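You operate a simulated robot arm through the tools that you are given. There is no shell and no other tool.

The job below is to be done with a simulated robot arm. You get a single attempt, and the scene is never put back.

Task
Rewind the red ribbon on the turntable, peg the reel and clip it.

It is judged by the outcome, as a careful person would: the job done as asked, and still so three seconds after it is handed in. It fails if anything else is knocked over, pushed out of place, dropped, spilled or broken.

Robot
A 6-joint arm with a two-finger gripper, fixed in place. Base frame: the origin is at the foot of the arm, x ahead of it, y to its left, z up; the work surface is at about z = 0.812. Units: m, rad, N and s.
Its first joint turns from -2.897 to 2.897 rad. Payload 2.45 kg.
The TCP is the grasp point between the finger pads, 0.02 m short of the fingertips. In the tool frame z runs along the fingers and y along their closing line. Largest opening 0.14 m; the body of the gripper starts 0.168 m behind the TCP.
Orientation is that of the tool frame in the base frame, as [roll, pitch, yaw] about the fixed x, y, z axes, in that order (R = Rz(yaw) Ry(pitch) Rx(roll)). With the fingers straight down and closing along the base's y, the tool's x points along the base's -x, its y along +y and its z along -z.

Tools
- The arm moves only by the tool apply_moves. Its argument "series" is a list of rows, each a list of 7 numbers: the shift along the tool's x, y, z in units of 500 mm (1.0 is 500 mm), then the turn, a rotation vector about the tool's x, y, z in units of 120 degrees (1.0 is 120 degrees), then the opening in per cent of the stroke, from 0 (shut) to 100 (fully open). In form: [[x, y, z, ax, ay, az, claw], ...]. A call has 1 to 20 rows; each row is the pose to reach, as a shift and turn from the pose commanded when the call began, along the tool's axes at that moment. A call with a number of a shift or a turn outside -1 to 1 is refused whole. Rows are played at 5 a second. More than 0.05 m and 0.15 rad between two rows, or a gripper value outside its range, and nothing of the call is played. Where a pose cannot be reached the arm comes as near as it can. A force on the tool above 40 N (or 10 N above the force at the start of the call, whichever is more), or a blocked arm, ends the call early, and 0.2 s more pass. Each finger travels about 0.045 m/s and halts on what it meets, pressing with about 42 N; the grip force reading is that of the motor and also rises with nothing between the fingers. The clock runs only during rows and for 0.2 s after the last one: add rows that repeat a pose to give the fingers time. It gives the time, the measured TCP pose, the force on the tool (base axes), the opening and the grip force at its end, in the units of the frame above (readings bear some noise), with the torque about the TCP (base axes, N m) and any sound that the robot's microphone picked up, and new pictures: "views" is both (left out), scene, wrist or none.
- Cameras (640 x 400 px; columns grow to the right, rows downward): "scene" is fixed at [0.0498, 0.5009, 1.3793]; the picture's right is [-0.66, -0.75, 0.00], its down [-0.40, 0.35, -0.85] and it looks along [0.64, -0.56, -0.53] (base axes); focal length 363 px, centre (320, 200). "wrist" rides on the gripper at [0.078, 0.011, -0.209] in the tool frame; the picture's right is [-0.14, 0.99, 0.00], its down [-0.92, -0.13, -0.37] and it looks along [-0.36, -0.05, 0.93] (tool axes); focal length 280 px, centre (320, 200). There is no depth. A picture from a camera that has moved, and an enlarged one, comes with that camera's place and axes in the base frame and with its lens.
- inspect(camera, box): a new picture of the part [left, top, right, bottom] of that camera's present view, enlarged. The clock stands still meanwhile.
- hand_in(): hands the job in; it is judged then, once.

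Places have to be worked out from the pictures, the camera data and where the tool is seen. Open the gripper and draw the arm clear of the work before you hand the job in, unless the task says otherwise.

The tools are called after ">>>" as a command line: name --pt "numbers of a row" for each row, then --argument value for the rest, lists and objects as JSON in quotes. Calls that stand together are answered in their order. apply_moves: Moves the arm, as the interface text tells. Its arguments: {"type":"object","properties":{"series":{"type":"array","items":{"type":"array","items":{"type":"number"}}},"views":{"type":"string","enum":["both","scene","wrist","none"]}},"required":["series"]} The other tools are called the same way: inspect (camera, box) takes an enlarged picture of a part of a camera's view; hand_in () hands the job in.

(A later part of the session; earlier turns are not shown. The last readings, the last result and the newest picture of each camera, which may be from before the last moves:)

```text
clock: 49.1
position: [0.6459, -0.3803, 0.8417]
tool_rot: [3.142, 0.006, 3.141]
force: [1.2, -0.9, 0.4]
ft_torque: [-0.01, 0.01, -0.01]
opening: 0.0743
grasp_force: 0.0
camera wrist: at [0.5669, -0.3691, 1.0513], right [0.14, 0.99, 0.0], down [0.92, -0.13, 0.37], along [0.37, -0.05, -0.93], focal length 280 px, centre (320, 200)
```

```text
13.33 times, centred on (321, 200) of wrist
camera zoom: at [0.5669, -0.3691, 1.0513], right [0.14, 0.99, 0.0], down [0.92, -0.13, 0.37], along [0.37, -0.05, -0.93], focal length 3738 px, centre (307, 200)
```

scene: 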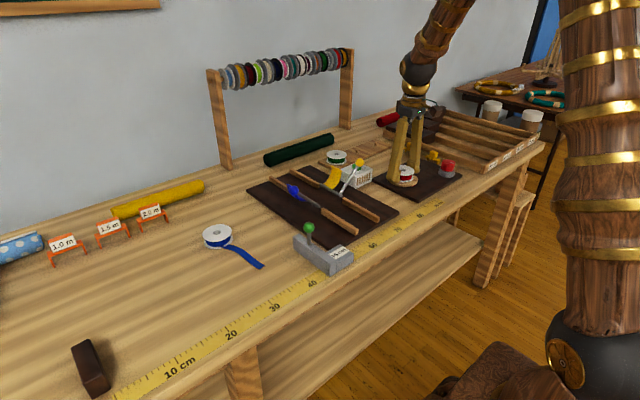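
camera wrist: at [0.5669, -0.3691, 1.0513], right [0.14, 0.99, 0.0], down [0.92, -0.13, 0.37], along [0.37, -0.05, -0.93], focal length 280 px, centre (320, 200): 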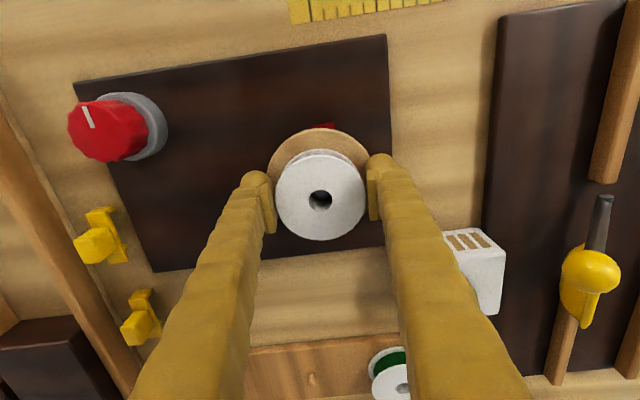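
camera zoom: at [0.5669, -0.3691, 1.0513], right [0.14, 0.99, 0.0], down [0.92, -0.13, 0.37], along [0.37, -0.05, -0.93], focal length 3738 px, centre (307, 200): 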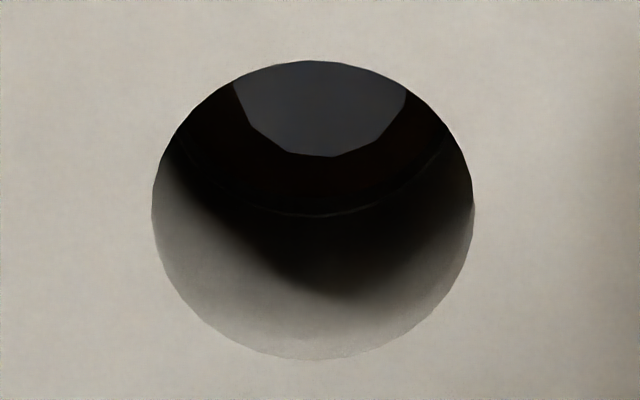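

The grip is released and the reel did not drop. Comparing with the earlier disc outline, its lower flange is level with the disc, so it is seated. I open a little more and rise straight up to look.

>>> apply_moves --pt "0 0 0 0 0 0 57" --pt "0 0 -0.01 0 0 0 58" --pt "0 0 -0.04 0 0 0 58" --pt "0 0 -0.08 0 0 0 58" --pt "0 0 -0.13 0 0 0 58" --pt "0 0 -0.18 0 0 0 58" --pt "0 0 -0.18 0 0 0 58" --views "both"

>>> inspect --camera "scene" --box '[370, 140, 450, 200]'

>>> inspect --camera "wrist" --box '[260, 80, 380, 200]'

```text
clock: 50.7
position: [0.6434, -0.3826, 0.933]
tool_rot: [3.141, 0.003, -3.141]
force: [-0.3, -0.2, 0.3]
ft_torque: [0.0, 0.0, -0.02]
opening: 0.0811
grasp_force: 0.0
camera wrist: at [0.5654, -0.3699, 1.1432], right [0.14, 0.99, 0.0], down [0.92, -0.13, 0.37], along [0.37, -0.05, -0.93], focal length 280 px, centre (320, 200)
```

scene: 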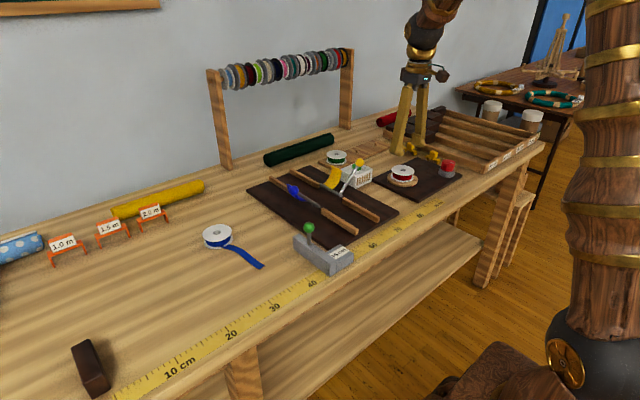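
wrist: 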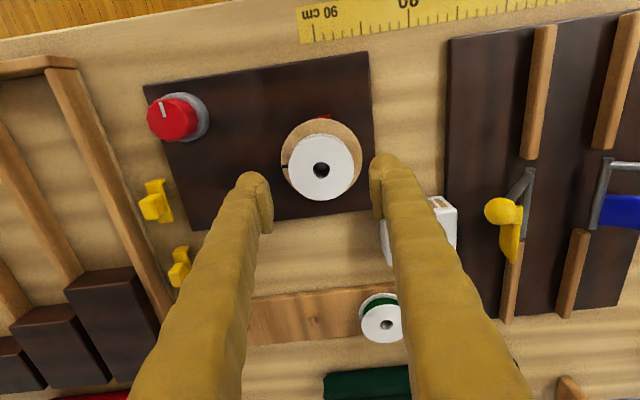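

```text
6.67 times, centred on (410, 170) of scene
camera zoom: at [0.0498, 0.5009, 1.3793], right [-0.66, -0.75, 0.0], down [-0.4, 0.35, -0.85], along [0.64, -0.56, -0.53], focal length 2418 px, centre (-280, 400)
```

zoom: 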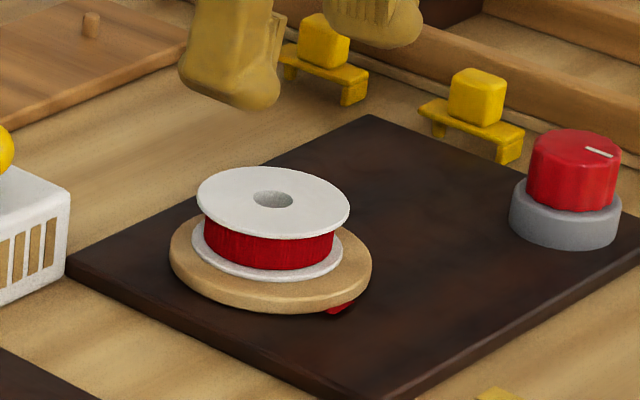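

```text
3.33 times, centred on (320, 140) of wrist
camera zoom: at [0.5654, -0.3699, 1.1432], right [0.14, 0.99, 0.0], down [0.92, -0.13, 0.37], along [0.37, -0.05, -0.93], focal length 935 px, centre (320, 400)
```

zoom: 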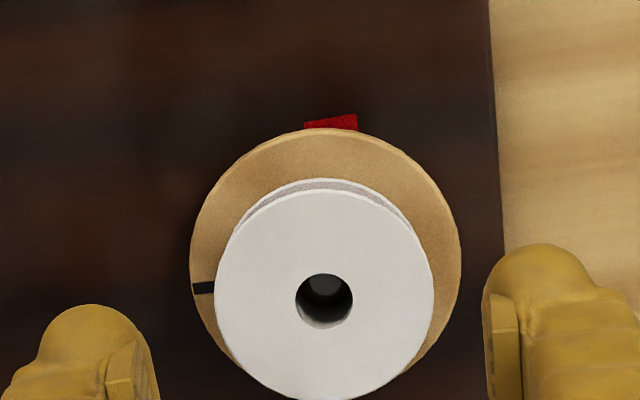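

The reel is on the disc and level, but it may sit a few millimetres toward +x of the disc centre. I zoom in closely from both cameras to verify that the spindle is inside the hole.

>>> inspect --camera "scene" --box '[388, 158, 424, 184]'

>>> inspect --camera "wrist" --box '[300, 150, 345, 185]'

>>> inspect --camera "wrist" --box '[270, 100, 374, 205]'

```text
15.38 times, centred on (406, 171) of scene
camera zoom: at [0.0498, 0.5009, 1.3793], right [-0.66, -0.75, 0.0], down [-0.4, 0.35, -0.85], along [0.64, -0.56, -0.53], focal length 5581 px, centre (-1003, 646)
```

zoom: 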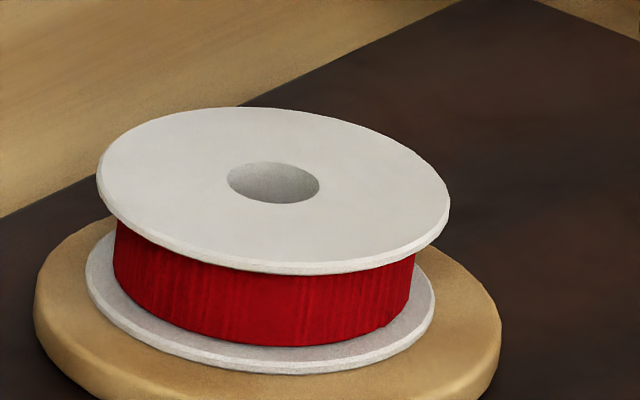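

```text
11.43 times, centred on (322, 168) of wrist
camera zoom: at [0.5654, -0.3699, 1.1432], right [0.14, 0.99, 0.0], down [0.92, -0.13, 0.37], along [0.37, -0.05, -0.93], focal length 3204 px, centre (291, 571)
```

zoom: 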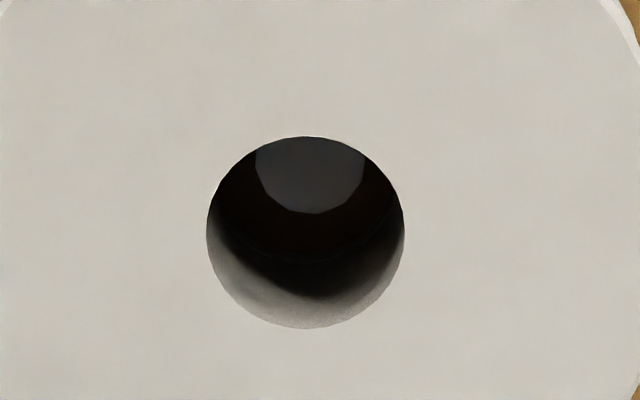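

```text
3.81 times, centred on (322, 152) of wrist
camera zoom: at [0.5654, -0.3699, 1.1432], right [0.14, 0.99, 0.0], down [0.92, -0.13, 0.37], along [0.37, -0.05, -0.93], focal length 1068 px, centre (312, 381)
```

zoom: 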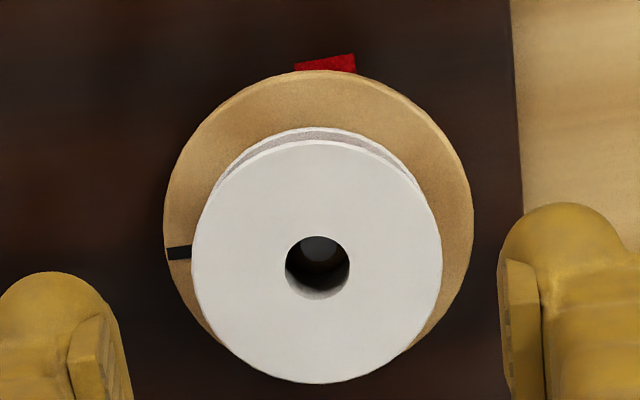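

The spindle is visible inside the hole and the lower flange sits flat on the disc; the reel is just ~3.7 mm off-centre in +x (spindle against the hole wall). Next I examine the knob from here to plan turning it.

>>> inspect --camera "wrist" --box '[130, 70, 230, 160]'

>>> inspect --camera "scene" --box '[425, 140, 475, 185]'

```text
4.44 times, centred on (180, 115) of wrist
camera zoom: at [0.5654, -0.3699, 1.1432], right [0.14, 0.99, 0.0], down [0.92, -0.13, 0.37], along [0.37, -0.05, -0.93], focal length 1246 px, centre (942, 578)
```

zoom: 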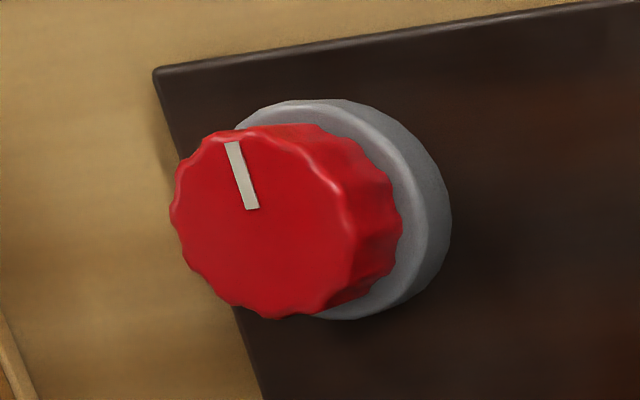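

```text
8.89 times, centred on (450, 162) of scene
camera zoom: at [0.0498, 0.5009, 1.3793], right [-0.66, -0.75, 0.0], down [-0.4, 0.35, -0.85], along [0.64, -0.56, -0.53], focal length 3224 px, centre (-836, 533)
```

zoom: 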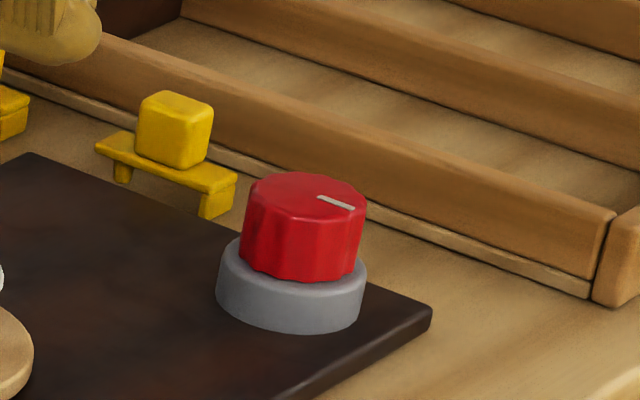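

The reel would run truer if centred. I go back down at the same place, re-grip it lightly above the disc, shift it 3.7 mm toward −x, and release.

>>> apply_moves --pt "0 0 0.05 0 0 0 58" --pt "0 0 0.1 0 0 0 58" --pt "0 0 0.15 0 0 0 58" --pt "0 0 0.174 0 0 0 58" --pt "0 0 0.174 0 0 0 54" --pt "0 0 0.174 0 0 0 50" --pt "0 0 0.174 0 0 0 47" --pt "0 0 0.174 0 0 0 47" --views "wrist"

>>> inspect --camera "wrist" --box '[305, 180, 337, 215]'

```text
clock: 52.5
position: [0.646, -0.3823, 0.8463]
tool_rot: [-3.141, 0.006, 3.14]
force: [0.6, -0.1, 0.2]
ft_torque: [0.02, 0.01, 0.04]
opening: 0.0699
grasp_force: 41.9
camera wrist: at [0.5668, -0.37, 1.0556], right [0.14, 0.99, 0.0], down [0.92, -0.13, 0.37], along [0.37, -0.05, -0.93], focal length 280 px, centre (320, 200)
```

wrist: 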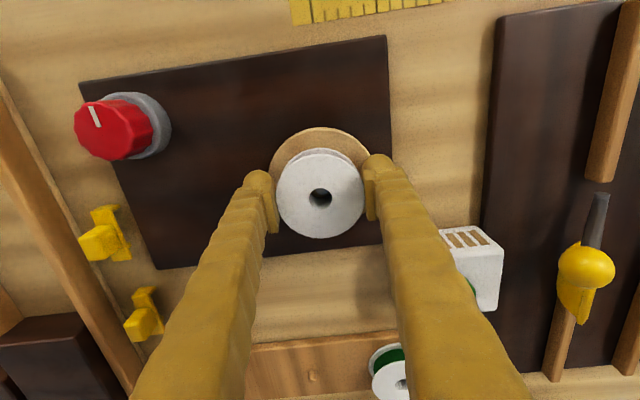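

```text
11.43 times, centred on (321, 198) of wrist
camera zoom: at [0.5668, -0.37, 1.0556], right [0.14, 0.99, 0.0], down [0.92, -0.13, 0.37], along [0.37, -0.05, -0.93], focal length 3204 px, centre (309, 229)
```

zoom: 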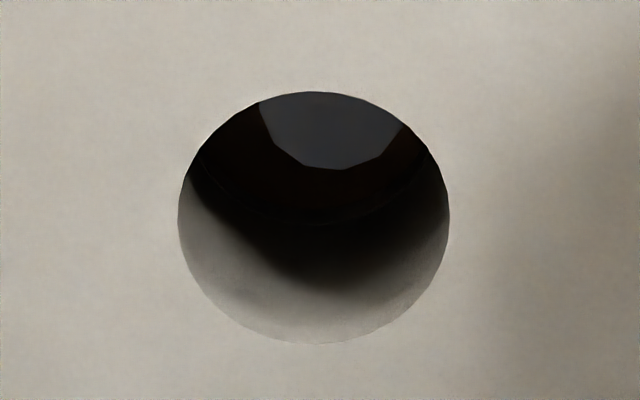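

Gripped again without vertical force. Now I shift 3.5 mm toward −x and look at the spindle in the hole.

>>> apply_moves --pt "0.004 0 0 0 0 0 47" --pt "0.007 0 0 0 0 0 47" --pt "0.007 0 0 0 0 0 47" --views "none"

>>> inspect --camera "wrist" --box '[305, 180, 337, 215]'

>>> inspect --camera "scene" --box '[370, 140, 450, 200]'

```text
clock: 53.3
position: [0.6422, -0.3824, 0.8469]
tool_rot: [3.14, 0.006, -3.141]
force: [-0.4, 0.9, 0.3]
ft_torque: [0.03, -0.01, -0.02]
opening: 0.0697
grasp_force: 41.9
```

```text
11.43 times, centred on (321, 198) of wrist
camera zoom: at [0.5631, -0.37, 1.0555], right [0.14, 0.99, 0.0], down [0.92, -0.13, 0.37], along [0.37, -0.05, -0.93], focal length 3204 px, centre (309, 229)
```

zoom: 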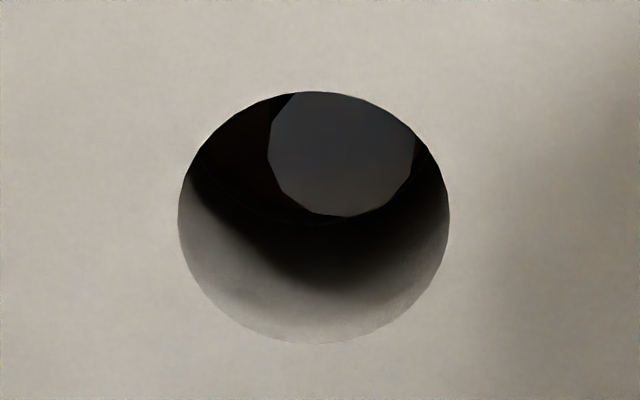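

```text
6.67 times, centred on (410, 170) of scene
camera zoom: at [0.0498, 0.5009, 1.3793], right [-0.66, -0.75, 0.0], down [-0.4, 0.35, -0.85], along [0.64, -0.56, -0.53], focal length 2418 px, centre (-280, 400)
```

zoom: 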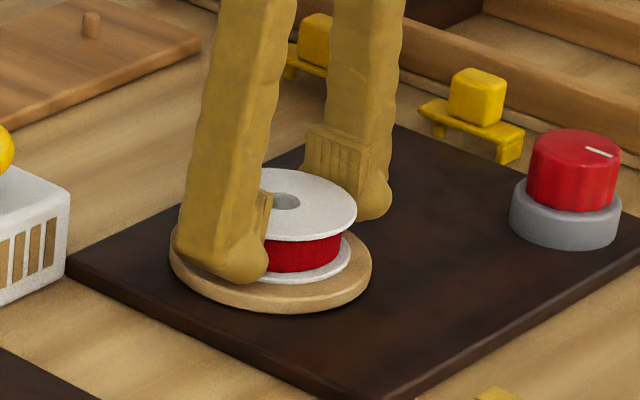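

The spindle now sits about centred in x, with the hole ~1.9 mm too far in −y. I shift +1.9 mm in y, then release and rise.

>>> apply_moves --pt "0.0005 0.0038 0 0 0 0 47" --pt "0.0005 0.0038 0 0 0 0 47" --pt "0.0005 0.0038 0 0 0 0 53" --pt "0.0005 0.0038 0 0 0 0 57" --pt "0.0005 0.0038 -0.01 0 0 0 57" --pt "0.0005 0.0038 -0.05 0 0 0 57" --pt "0.0005 0.0038 -0.1 0 0 0 57" --pt "0.0005 0.0038 -0.16 0 0 0 57" --pt "0.0005 0.0038 -0.22 0 0 0 57" --pt "0.0005 0.0038 -0.22 0 0 0 57" --views "both"

>>> inspect --camera "scene" --box '[388, 158, 424, 184]'

>>> inspect --camera "wrist" --box '[270, 80, 374, 185]'

```text
clock: 55.5
position: [0.641, -0.3792, 0.9545]
tool_rot: [-3.14, 0.005, -3.14]
force: [0.0, -0.2, 0.5]
ft_torque: [0.0, -0.01, 0.01]
opening: 0.0798
grasp_force: 0.1
camera wrist: at [0.5627, -0.3666, 1.1641], right [0.14, 0.99, 0.0], down [0.92, -0.13, 0.37], along [0.37, -0.05, -0.93], focal length 280 px, centre (320, 200)
```

scene: 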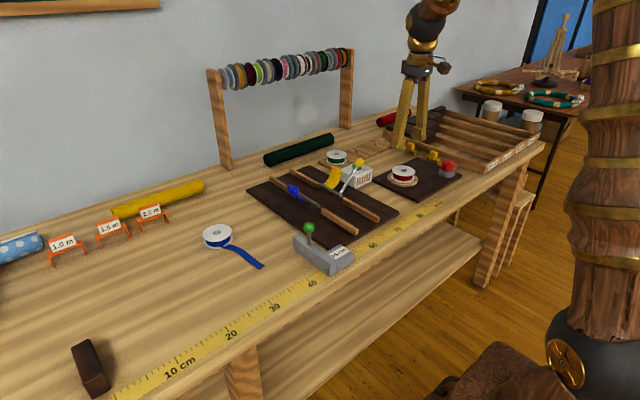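
wrist: 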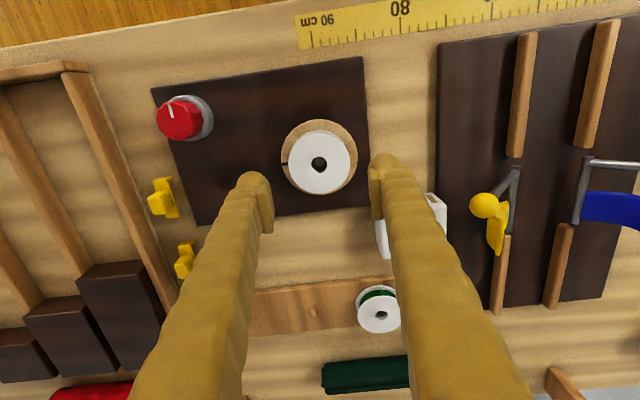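

```text
15.38 times, centred on (406, 171) of scene
camera zoom: at [0.0498, 0.5009, 1.3793], right [-0.66, -0.75, 0.0], down [-0.4, 0.35, -0.85], along [0.64, -0.56, -0.53], focal length 5581 px, centre (-1003, 646)
```

zoom: 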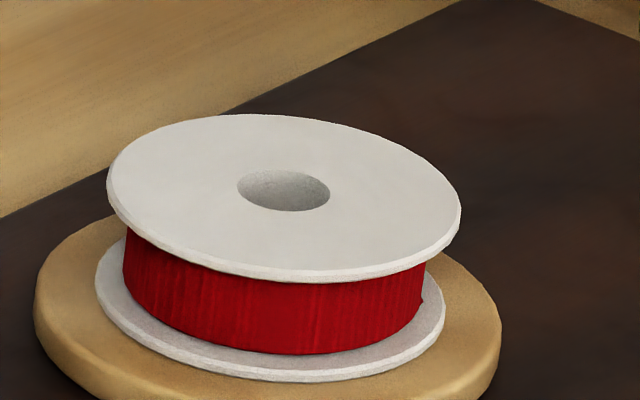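

```text
3.81 times, centred on (322, 132) of wrist
camera zoom: at [0.5627, -0.3666, 1.1641], right [0.14, 0.99, 0.0], down [0.92, -0.13, 0.37], along [0.37, -0.05, -0.93], focal length 1068 px, centre (312, 457)
```

zoom: 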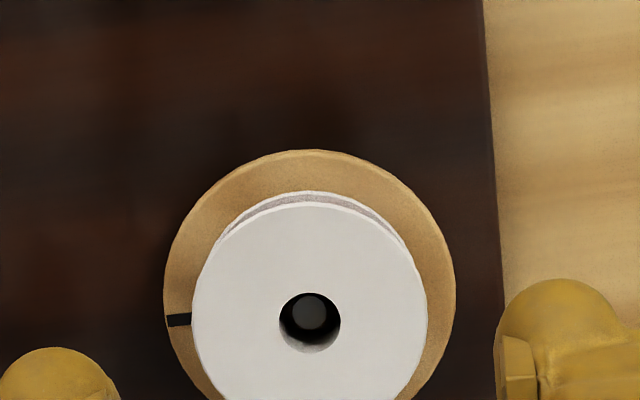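

The reel is now centred on the disc. I move over the red knob to fix its position and height.

>>> apply_moves --pt "0.034 -0.073 0 0 0 0 57" --pt "0.067 -0.146 0 0 0 0 57" --pt "0.1 -0.219 0 0 0 0 57" --pt "0.134 -0.292 0 0 0 0 57" --pt "0.134 -0.292 0 0 0 0 57" --views "both"

>>> inspect --camera "wrist" --box '[260, 80, 380, 180]'

>>> inspect --camera "wrist" --box '[380, 80, 540, 200]'

```text
clock: 56.7
position: [0.575, -0.5247, 0.9557]
tool_rot: [-3.141, 0.005, -3.141]
force: [0.6, 0.6, 0.7]
ft_torque: [-0.01, 0.0, 0.0]
opening: 0.0797
grasp_force: 0.0
camera wrist: at [0.4951, -0.5136, 1.1655], right [0.14, 0.99, 0.0], down [0.92, -0.13, 0.37], along [0.37, -0.05, -0.93], focal length 280 px, centre (320, 200)
```

scene: 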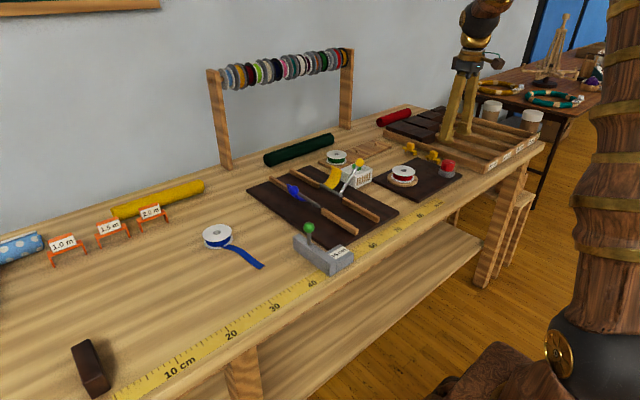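
wrist: 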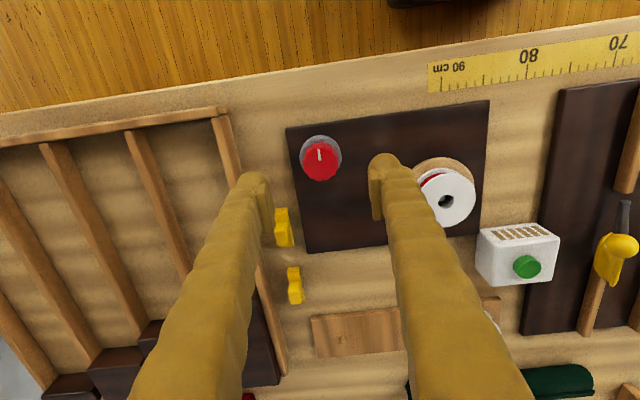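

```text
4.00 times, centred on (320, 130) of wrist
camera zoom: at [0.4951, -0.5136, 1.1655], right [0.14, 0.99, 0.0], down [0.92, -0.13, 0.37], along [0.37, -0.05, -0.93], focal length 1122 px, centre (320, 480)
```

zoom: 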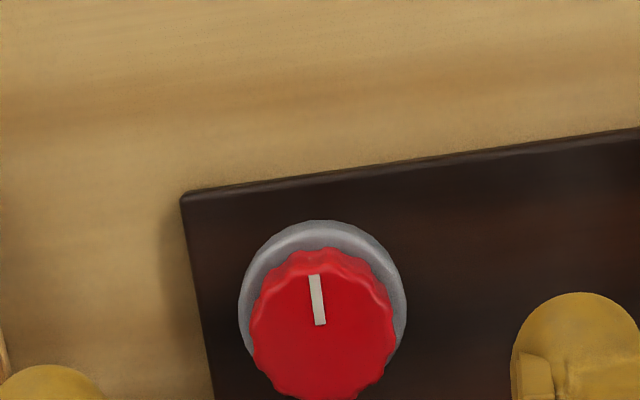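

```text
3.33 times, centred on (460, 140) of wrist
camera zoom: at [0.4951, -0.5136, 1.1655], right [0.14, 0.99, 0.0], down [0.92, -0.13, 0.37], along [0.37, -0.05, -0.93], focal length 935 px, centre (-147, 400)
```

zoom: 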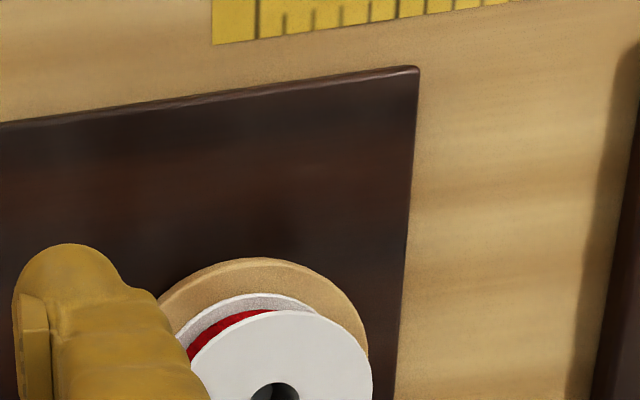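

The knob is centred at about (0.574, −0.524), 42 mm across, right between the fingers. I descend partway to check its alignment before gripping.

>>> apply_moves --pt "0.002 0.002 0.05 0 0 0 57" --pt "0.002 0.002 0.1 0 0 0 57" --pt "0.002 0.002 0.15 0 0 0 57" --pt "0.002 0.002 0.15 0 0 0 57" --views "both"

>>> inspect --camera "wrist" --box '[260, 140, 380, 240]'

>>> inspect --camera "scene" --box '[410, 130, 480, 185]'

```text
clock: 57.7
position: [0.574, -0.5243, 0.8801]
tool_rot: [-3.141, 0.005, -3.142]
force: [1.2, -0.5, 1.1]
ft_torque: [0.01, 0.0, -0.01]
opening: 0.0798
grasp_force: 0.1
camera wrist: at [0.4945, -0.5129, 1.0894], right [0.14, 0.99, 0.0], down [0.92, -0.13, 0.37], along [0.37, -0.05, -0.93], focal length 280 px, centre (320, 200)
```

scene: 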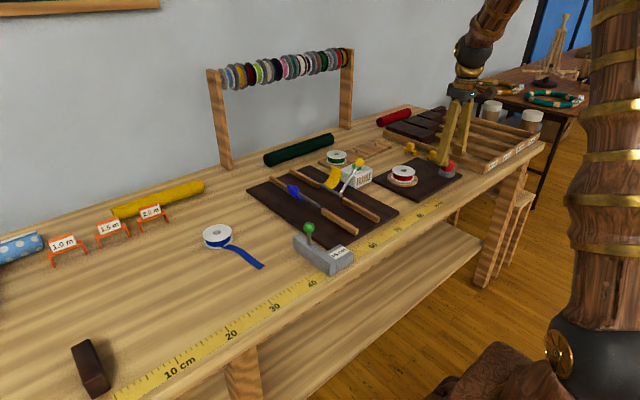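
wrist: 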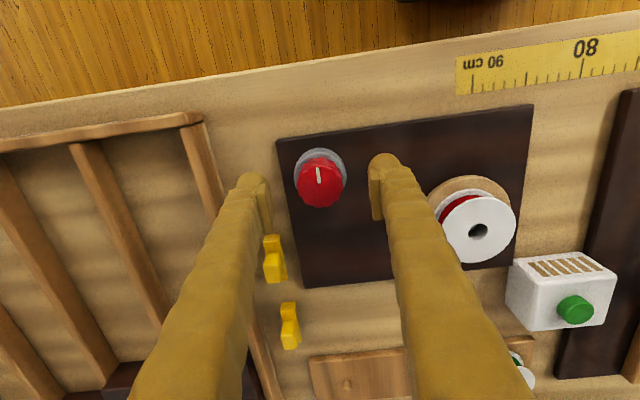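

```text
4.00 times, centred on (320, 190) of wrist
camera zoom: at [0.4945, -0.5129, 1.0894], right [0.14, 0.99, 0.0], down [0.92, -0.13, 0.37], along [0.37, -0.05, -0.93], focal length 1122 px, centre (320, 240)
```

zoom: 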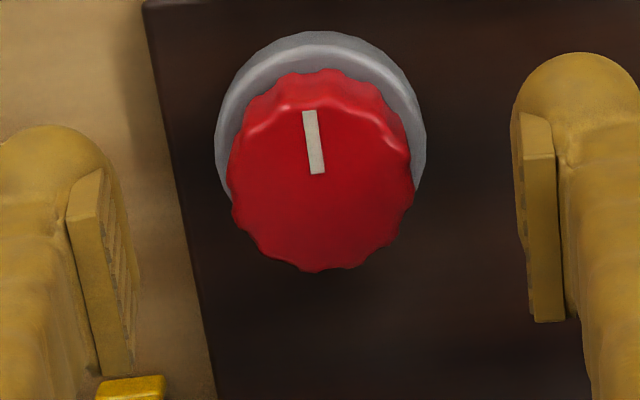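

```text
7.27 times, centred on (445, 158) of scene
camera zoom: at [0.0498, 0.5009, 1.3793], right [-0.66, -0.75, 0.0], down [-0.4, 0.35, -0.85], along [0.64, -0.56, -0.53], focal length 2638 px, centre (-589, 509)
```

zoom: 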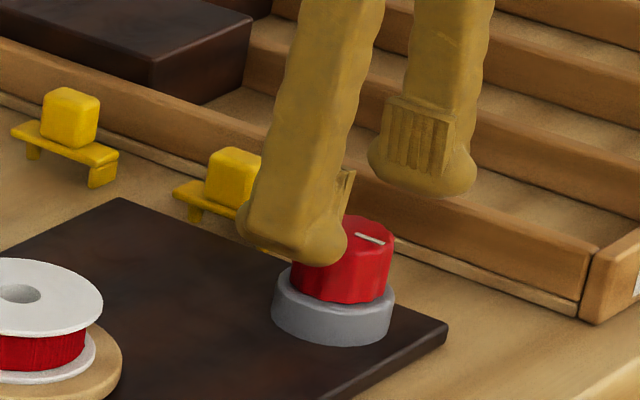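

The knob is centred between the fingers with its top about 25 mm below the TCP. I descend 32 mm and close on it, watching forces.

>>> apply_moves --pt "0 0 0.03 0 0 0 57" --pt "0 0 0.05 0 0 0 50" --pt "0 0 0.062 0 0 0 44" --pt "0 0 0.062 0 0 0 40" --views "none"

>>> apply_moves --pt "0 0 0 0 0 0 36" --pt "0 0 0 0 0 0 32" --pt "0 0 0 0 0 0 29" --pt "0 0 0 0 0 0 27" --pt "0 0 0 0 0 0 27" --views "both"

>>> inspect --camera "wrist" --box '[260, 140, 380, 240]'

>>> inspect --camera "scene" --box '[410, 130, 480, 185]'

```text
clock: 58.7
position: [0.5736, -0.524, 0.8483]
tool_rot: [-3.14, 0.006, 3.141]
force: [-0.6, -0.2, 0.6]
ft_torque: [0.01, -0.03, 0.01]
opening: 0.0561
grasp_force: 0.1
```

```text
clock: 59.9
position: [0.5748, -0.5236, 0.8482]
tool_rot: [-3.14, 0.005, 3.141]
force: [-0.7, -7.7, -0.8]
ft_torque: [-0.05, -0.01, 0.02]
opening: 0.0426
grasp_force: 3.2
camera wrist: at [0.4952, -0.5124, 1.0579], right [0.14, 0.99, 0.0], down [0.92, -0.13, 0.37], along [0.37, -0.05, -0.93], focal length 280 px, centre (320, 200)
```

scene: 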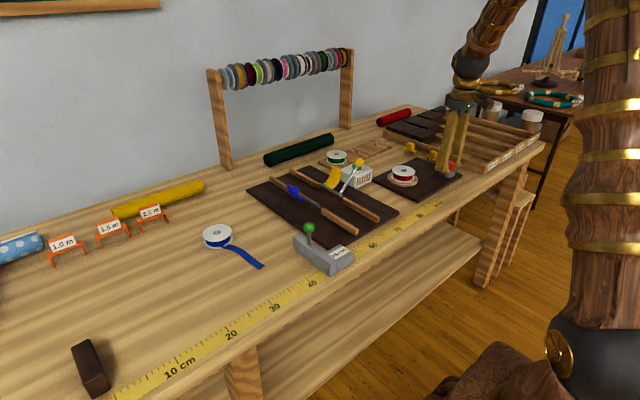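
wrist: 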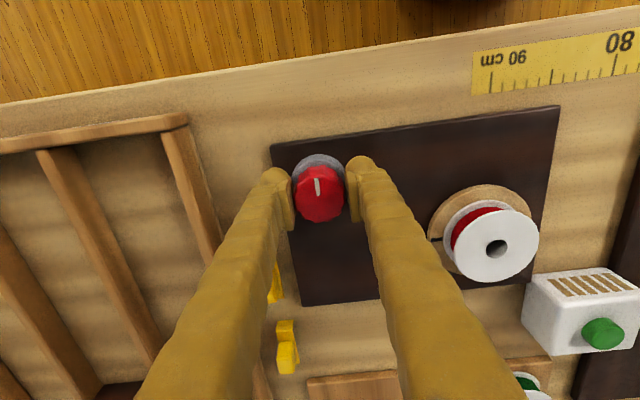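

```text
4.00 times, centred on (320, 190) of wrist
camera zoom: at [0.4952, -0.5124, 1.0579], right [0.14, 0.99, 0.0], down [0.92, -0.13, 0.37], along [0.37, -0.05, -0.93], focal length 1122 px, centre (320, 240)
```

zoom: 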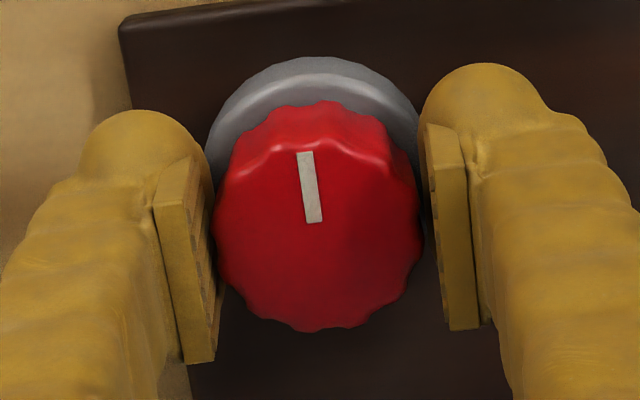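

```text
7.27 times, centred on (445, 158) of scene
camera zoom: at [0.0498, 0.5009, 1.3793], right [-0.66, -0.75, 0.0], down [-0.4, 0.35, -0.85], along [0.64, -0.56, -0.53], focal length 2638 px, centre (-589, 509)
```

zoom: 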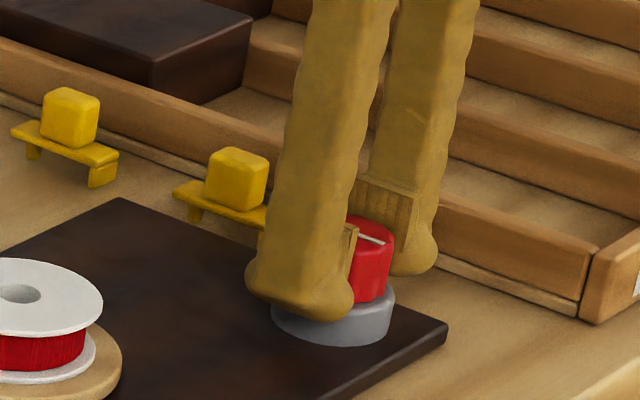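

One finger has just touched. I tighten fully to get a firm symmetric grip on the knob.

>>> apply_moves --pt "0 -0.001 0 0 0 0 24" --pt "0 -0.001 0 0 0 0 22" --pt "0 -0.001 0 0 0 0 22" --views "wrist"

>>> inspect --camera "wrist" --box '[260, 140, 380, 240]'

```text
clock: 60.7
position: [0.5744, -0.5253, 0.849]
tool_rot: [-3.141, 0.005, -3.141]
force: [-2.0, -9.5, -1.8]
ft_torque: [-0.07, 0.01, 0.0]
opening: 0.0407
grasp_force: 44.8
camera wrist: at [0.4953, -0.513, 1.0579], right [0.14, 0.99, 0.0], down [0.92, -0.13, 0.37], along [0.37, -0.05, -0.93], focal length 280 px, centre (320, 200)
```

wrist: 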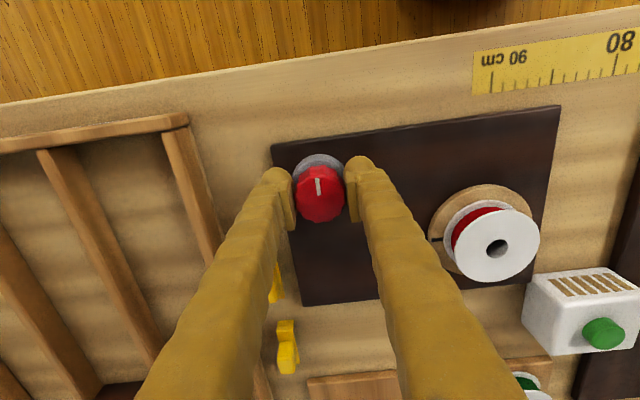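

```text
4.00 times, centred on (320, 190) of wrist
camera zoom: at [0.4953, -0.513, 1.0579], right [0.14, 0.99, 0.0], down [0.92, -0.13, 0.37], along [0.37, -0.05, -0.93], focal length 1122 px, centre (320, 240)
```

zoom: 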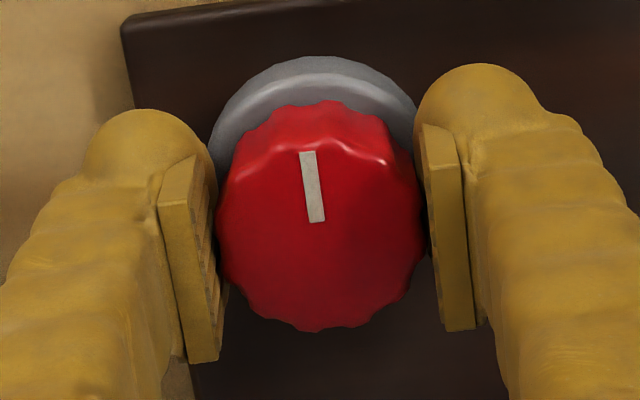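

The knob is gripped (40.7 mm, 45 N). I relieve the small side load and make a trial clockwise turn of ~24° to see what the turntable does.

>>> apply_moves --pt "0 -0.002 0 0 0 0 22" --pt "0 -0.002 0 0 0 0.06 22" --pt "0 -0.002 0 0 0 0.12 22" --pt "0 -0.002 0 0 0 0.18 22" --pt "0 -0.002 0 0 0 0.2 22" --pt "0 -0.002 0 0 0 0.2 22" --views "both"

>>> inspect --camera "scene" --box '[380, 140, 480, 200]'

>>> inspect --camera "wrist" --box '[260, 120, 420, 240]'

```text
clock: 62.1
position: [0.5757, -0.5244, 0.8483]
tool_rot: [3.138, 0.003, 2.72]
force: [5.5, 4.2, 0.8]
ft_torque: [0.05, -0.07, -0.03]
opening: 0.0406
grasp_force: 45.5
stopped in row 6: the force on the tool passed its limit at 41 N (the readings are from after the stop); the commanded pose is now the measured one
camera wrist: at [0.5067, -0.4822, 1.058], right [0.53, 0.85, 0.0], down [0.79, -0.49, 0.37], along [0.32, -0.19, -0.93], focal length 280 px, centre (320, 200)
```

scene: 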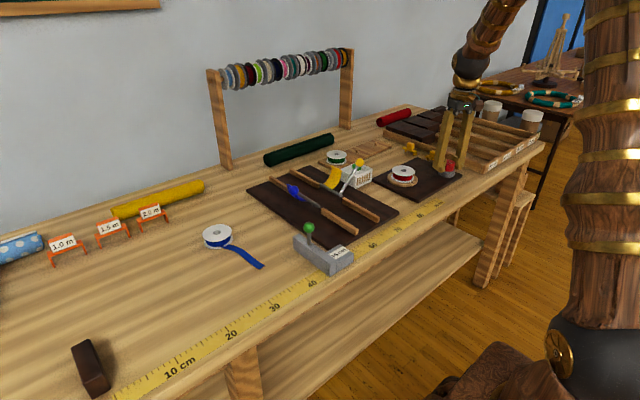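
wrist: 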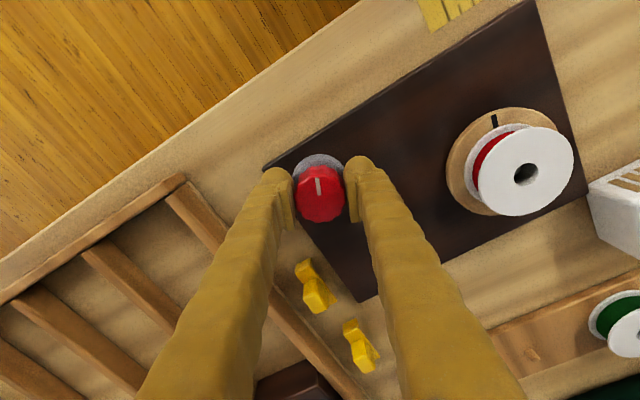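

```text
6.40 times, centred on (430, 170) of scene
camera zoom: at [0.0498, 0.5009, 1.3793], right [-0.66, -0.75, 0.0], down [-0.4, 0.35, -0.85], along [0.64, -0.56, -0.53], focal length 2322 px, centre (-384, 392)
```

zoom: 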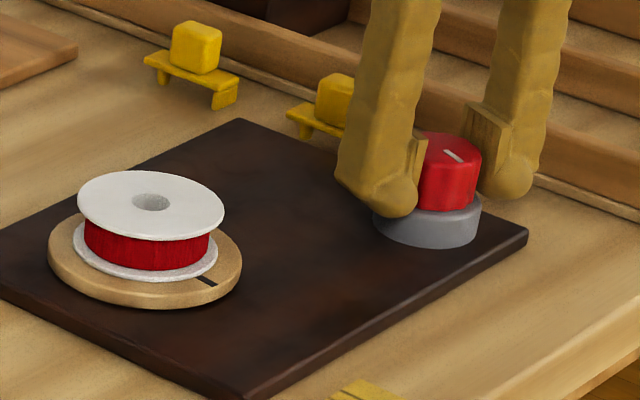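

```text
3.33 times, centred on (340, 180) of wrist
camera zoom: at [0.5067, -0.4822, 1.058], right [0.53, 0.85, 0.0], down [0.79, -0.49, 0.37], along [0.32, -0.19, -0.93], focal length 935 px, centre (253, 267)
```

zoom: 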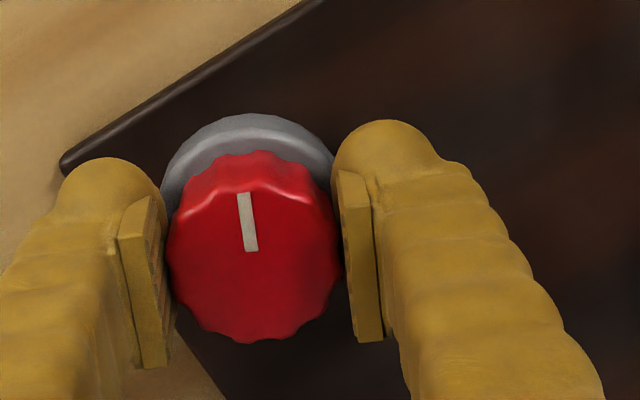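

A 24° clockwise knob turn rotated the disc roughly 100° clockwise (its black mark moved from the −y side to the −x side), and the reel rides with it – the right direction. I check the reel and tail closely before continuing.

>>> inspect --camera "wrist" --box '[430, 90, 590, 230]'

>>> inspect --camera "scene" --box '[384, 155, 428, 192]'

```text
2.86 times, centred on (510, 160) of wrist
camera zoom: at [0.5067, -0.4822, 1.058], right [0.53, 0.85, 0.0], down [0.79, -0.49, 0.37], along [0.32, -0.19, -0.93], focal length 801 px, centre (-223, 314)
```

zoom: 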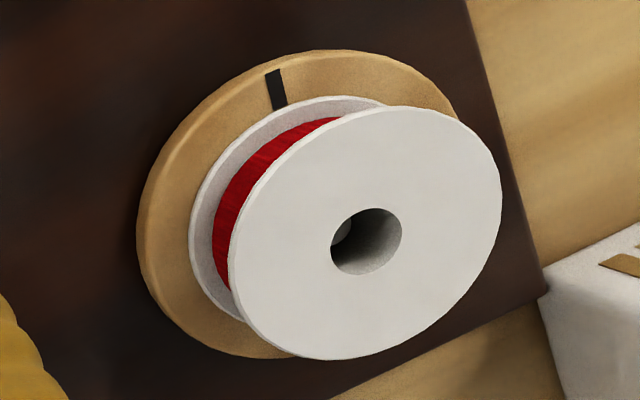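

```text
10.81 times, centred on (406, 174) of scene
camera zoom: at [0.0498, 0.5009, 1.3793], right [-0.66, -0.75, 0.0], down [-0.4, 0.35, -0.85], along [0.64, -0.56, -0.53], focal length 3922 px, centre (-610, 486)
```

zoom: 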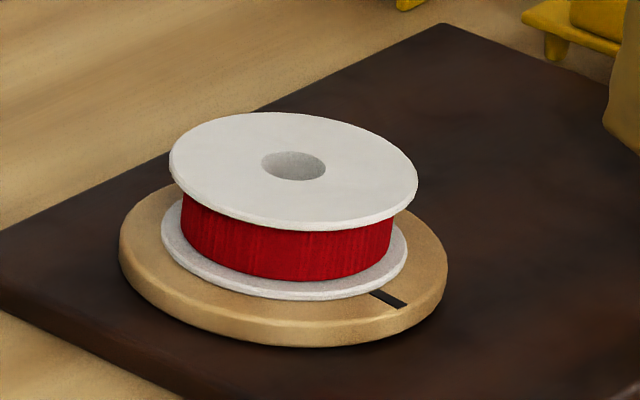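

The reel sits flat on the disc and the spindle is in its hole; no loose tail is visible from these angles. I continue turning the knob clockwise in small steps, watching the forces.

>>> apply_moves --pt "-0.0006 0.0012 0 0 0 0 22" --pt "-0.0006 0.0012 0 0 0 0.04 22" --pt "-0.0006 0.0012 0 0 0 0.08 22" --pt "-0.0006 0.0012 0 0 0 0.12 22" --pt "-0.0006 0.0012 0 0 0 0.16 22" --views "both"

>>> inspect --camera "scene" --box '[384, 155, 428, 192]'

```text
clock: 63.3
position: [0.5745, -0.5246, 0.8484]
tool_rot: [3.139, 0.003, 2.384]
force: [-3.9, -9.7, 8.6]
ft_torque: [-0.11, -0.01, 0.0]
opening: 0.0404
grasp_force: 44.8
camera wrist: at [0.5242, -0.4621, 1.058], right [0.78, 0.63, 0.0], down [0.58, -0.73, 0.37], along [0.23, -0.29, -0.93], focal length 280 px, centre (320, 200)
```

scene: 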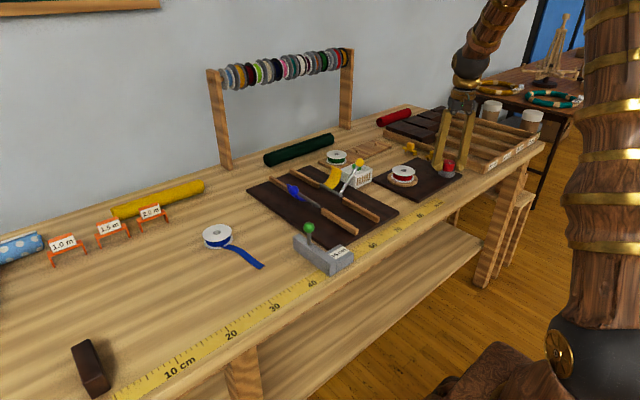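
wrist: 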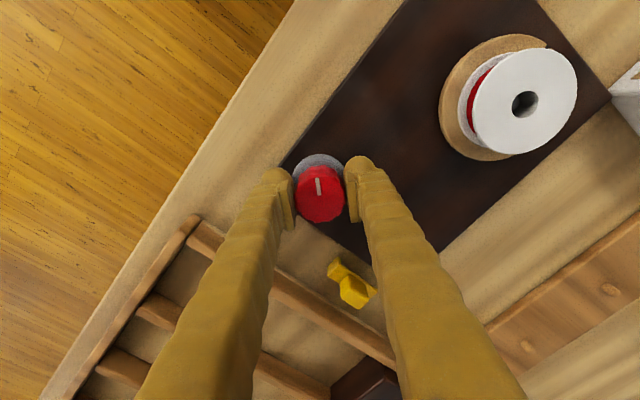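

```text
10.81 times, centred on (406, 174) of scene
camera zoom: at [0.0498, 0.5009, 1.3793], right [-0.66, -0.75, 0.0], down [-0.4, 0.35, -0.85], along [0.64, -0.56, -0.53], focal length 3922 px, centre (-610, 486)
```

zoom: 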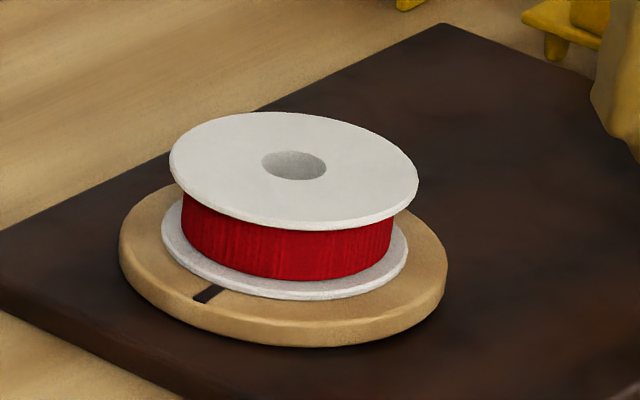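

It keeps winding smoothly (about 5:1). I continue clockwise another ~43° of knob, relieving the side load slightly.

>>> apply_moves --pt "-0.0006 -0.0017 -0.001 0 0 0.0 22" --pt "-0.0006 -0.0017 -0.001 0 0 0.04 22" --pt "-0.0006 -0.0017 -0.001 0 0 0.08 22" --pt "-0.0006 -0.0017 -0.001 0 0 0.12 22" --pt "-0.0006 -0.0017 -0.001 0 0 0.16 22" --pt "-0.0006 -0.0017 -0.001 0 0 0.2 22" --pt "-0.0006 -0.0017 -0.001 0 0 0.24 22" --pt "-0.0006 -0.0017 -0.001 0 0 0.28 22" --pt "-0.0006 -0.0017 -0.001 0 0 0.32 22" --pt "-0.0006 -0.0017 -0.001 0 0 0.36 22" --views "both"

>>> inspect --camera "scene" --box '[384, 155, 428, 192]'

```text
clock: 65.5
position: [0.5753, -0.5256, 0.8483]
tool_rot: [3.138, -0.002, 1.632]
force: [26.7, 18.8, -22.3]
ft_torque: [0.1, -0.07, 0.01]
opening: 0.0406
grasp_force: 44.7
camera wrist: at [0.5804, -0.4464, 1.0584], right [1.0, -0.08, 0.0], down [-0.07, -0.93, 0.37], along [-0.03, -0.37, -0.93], focal length 280 px, centre (320, 200)
```

scene: 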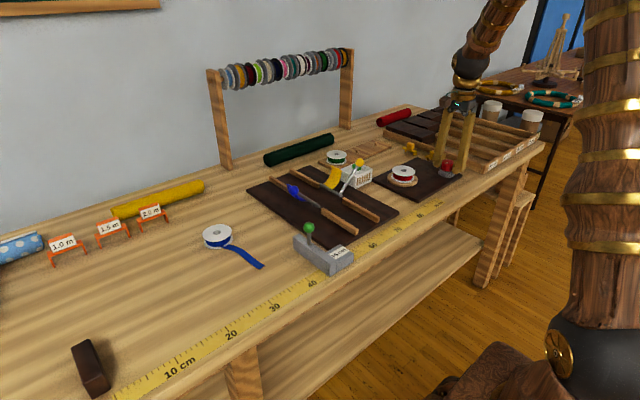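
wrist: 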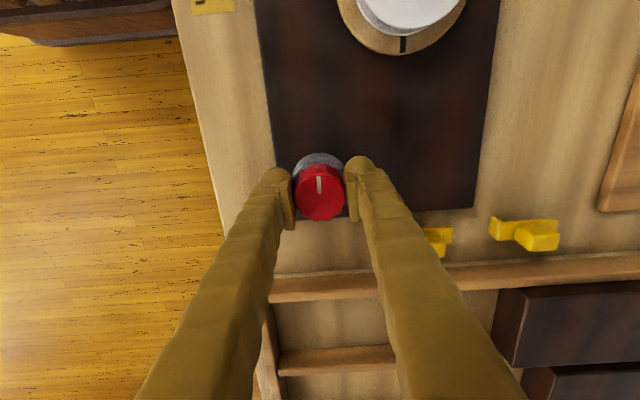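

```text
10.81 times, centred on (406, 174) of scene
camera zoom: at [0.0498, 0.5009, 1.3793], right [-0.66, -0.75, 0.0], down [-0.4, 0.35, -0.85], along [0.64, -0.56, -0.53], focal length 3922 px, centre (-610, 486)
```

zoom: 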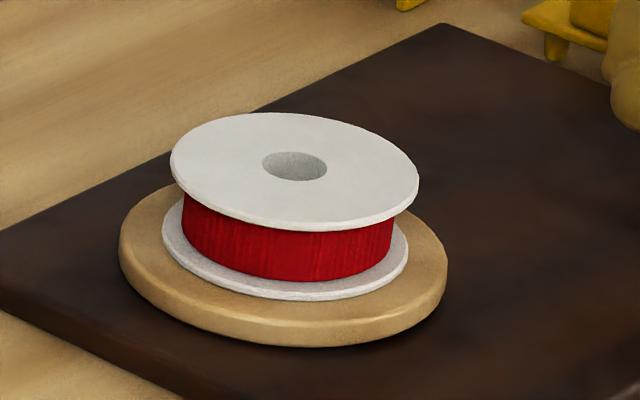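

The black mark is back at the −y side: one full clockwise turn of the disc (knob ≈ 86°). I release the knob, rise, and turn the wrist back to inspect the reel and look for any remaining tail.

>>> apply_moves --pt "0 0 0 0 0 0 34" --pt "0 0 0 0 0 0 44" --pt "0 0 0 0 0 0 46" --pt "0 0 -0.05 0 0 0 46" --pt "0 0 -0.12 0 0 0 46" --pt "0 0 -0.16 0 0 -0.06 46" --pt "0 0 -0.2 0 0 -0.12 46" --pt "0 0 -0.2 0 0 -0.18 46" --pt "0 0 -0.2 0 0 -0.24 46" --pt "0 0 -0.2 0 0 -0.3 46" --pt "0 0 -0.2 0 0 -0.36 46" --pt "0 0 -0.2 0 0 -0.42 46" --pt "0 0 -0.2 0 0 -0.48 46" --pt "0 0 -0.2 0 0 -0.54 46" --pt "0 0 -0.2 0 0 -0.6 46" --pt "0 0 -0.2 0 0 -0.66 46" --pt "0 0 -0.2 0 0 -0.72 46" --pt "0 0 -0.2 0 0 -0.72 46" --views "both"

>>> inspect --camera "wrist" --box '[370, 100, 530, 240]'

>>> inspect --camera "scene" --box '[370, 135, 480, 205]'

```text
clock: 69.3
position: [0.5732, -0.5265, 0.9487]
tool_rot: [3.141, 0.003, -3.141]
force: [-0.8, 0.1, 0.5]
ft_torque: [0.02, 0.02, 0.01]
opening: 0.0644
grasp_force: 0.0
camera wrist: at [0.4951, -0.514, 1.1584], right [0.14, 0.99, 0.0], down [0.92, -0.13, 0.37], along [0.37, -0.05, -0.93], focal length 280 px, centre (320, 200)
```

scene: 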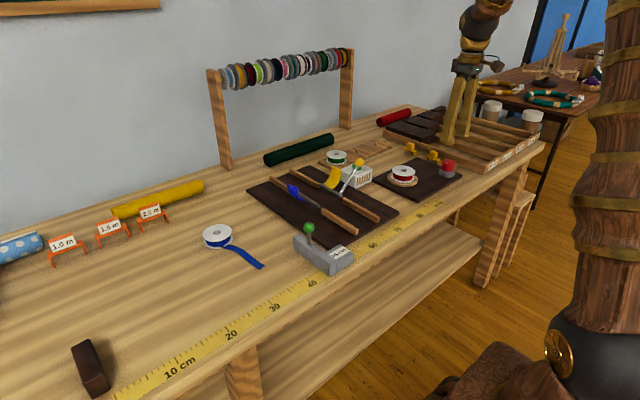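
wrist: 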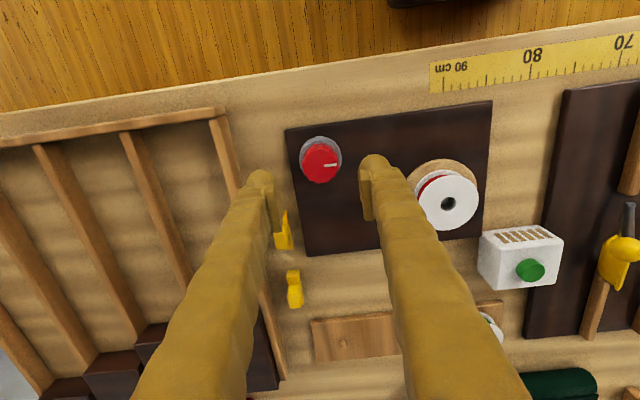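

```text
2.86 times, centred on (450, 170) of wrist
camera zoom: at [0.4951, -0.514, 1.1584], right [0.14, 0.99, 0.0], down [0.92, -0.13, 0.37], along [0.37, -0.05, -0.93], focal length 801 px, centre (-51, 286)
```

zoom: 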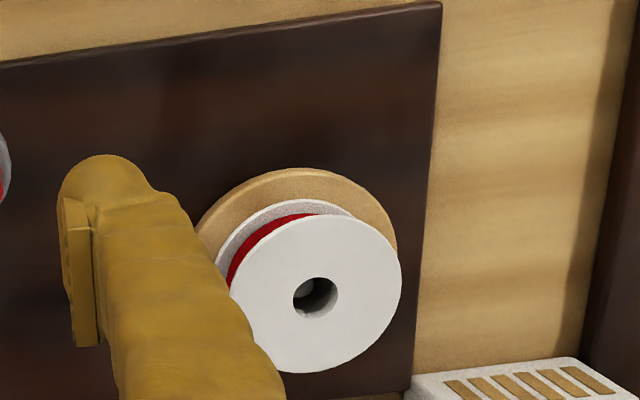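

```text
5.71 times, centred on (425, 170) of scene
camera zoom: at [0.0498, 0.5009, 1.3793], right [-0.66, -0.75, 0.0], down [-0.4, 0.35, -0.85], along [0.64, -0.56, -0.53], focal length 2073 px, centre (-280, 371)
```

zoom: 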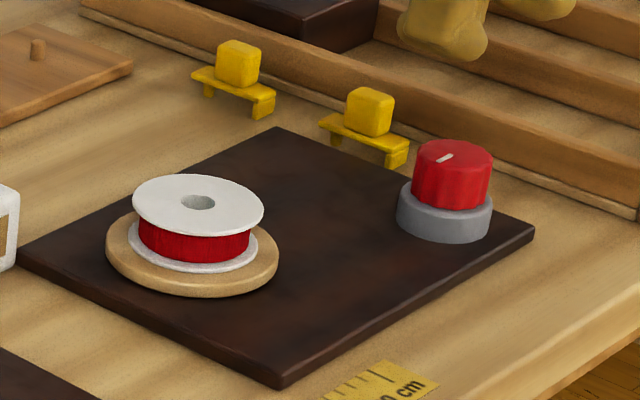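

No tail is visible on disc, board or table, and the knob now points 90° round. To be sure it is wound tight I give it one more clockwise turn, re-gripping the knob a bit better centred (0.577, −0.526).

>>> apply_moves --pt "-0.006 0.001 0.06 0 0 0 46" --pt "-0.006 0.001 0.12 0 0 0 46" --pt "-0.006 0.001 0.17 0 0 0 46" --pt "-0.006 0.001 0.2 0 0 0 40" --pt "-0.006 0.001 0.2 0 0 0 30" --pt "-0.006 0.001 0.2 0 0 0 22" --pt "-0.006 0.001 0.2 0 0 0 22" --pt "-0.006 0.001 0.2 0 0 0 22" --views "wrist"

```text
clock: 71.1
position: [0.5788, -0.5242, 0.8494]
tool_rot: [3.14, 0.004, 3.14]
force: [-0.7, -3.5, -8.2]
ft_torque: [-0.06, -0.05, -0.03]
opening: 0.0404
grasp_force: 44.8
camera wrist: at [0.4985, -0.5134, 1.0576], right [0.14, 0.99, 0.0], down [0.92, -0.13, 0.37], along [0.37, -0.05, -0.93], focal length 280 px, centre (320, 200)
```

wrist: 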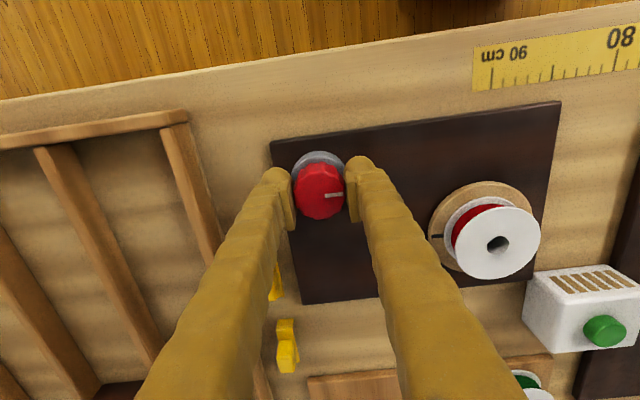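

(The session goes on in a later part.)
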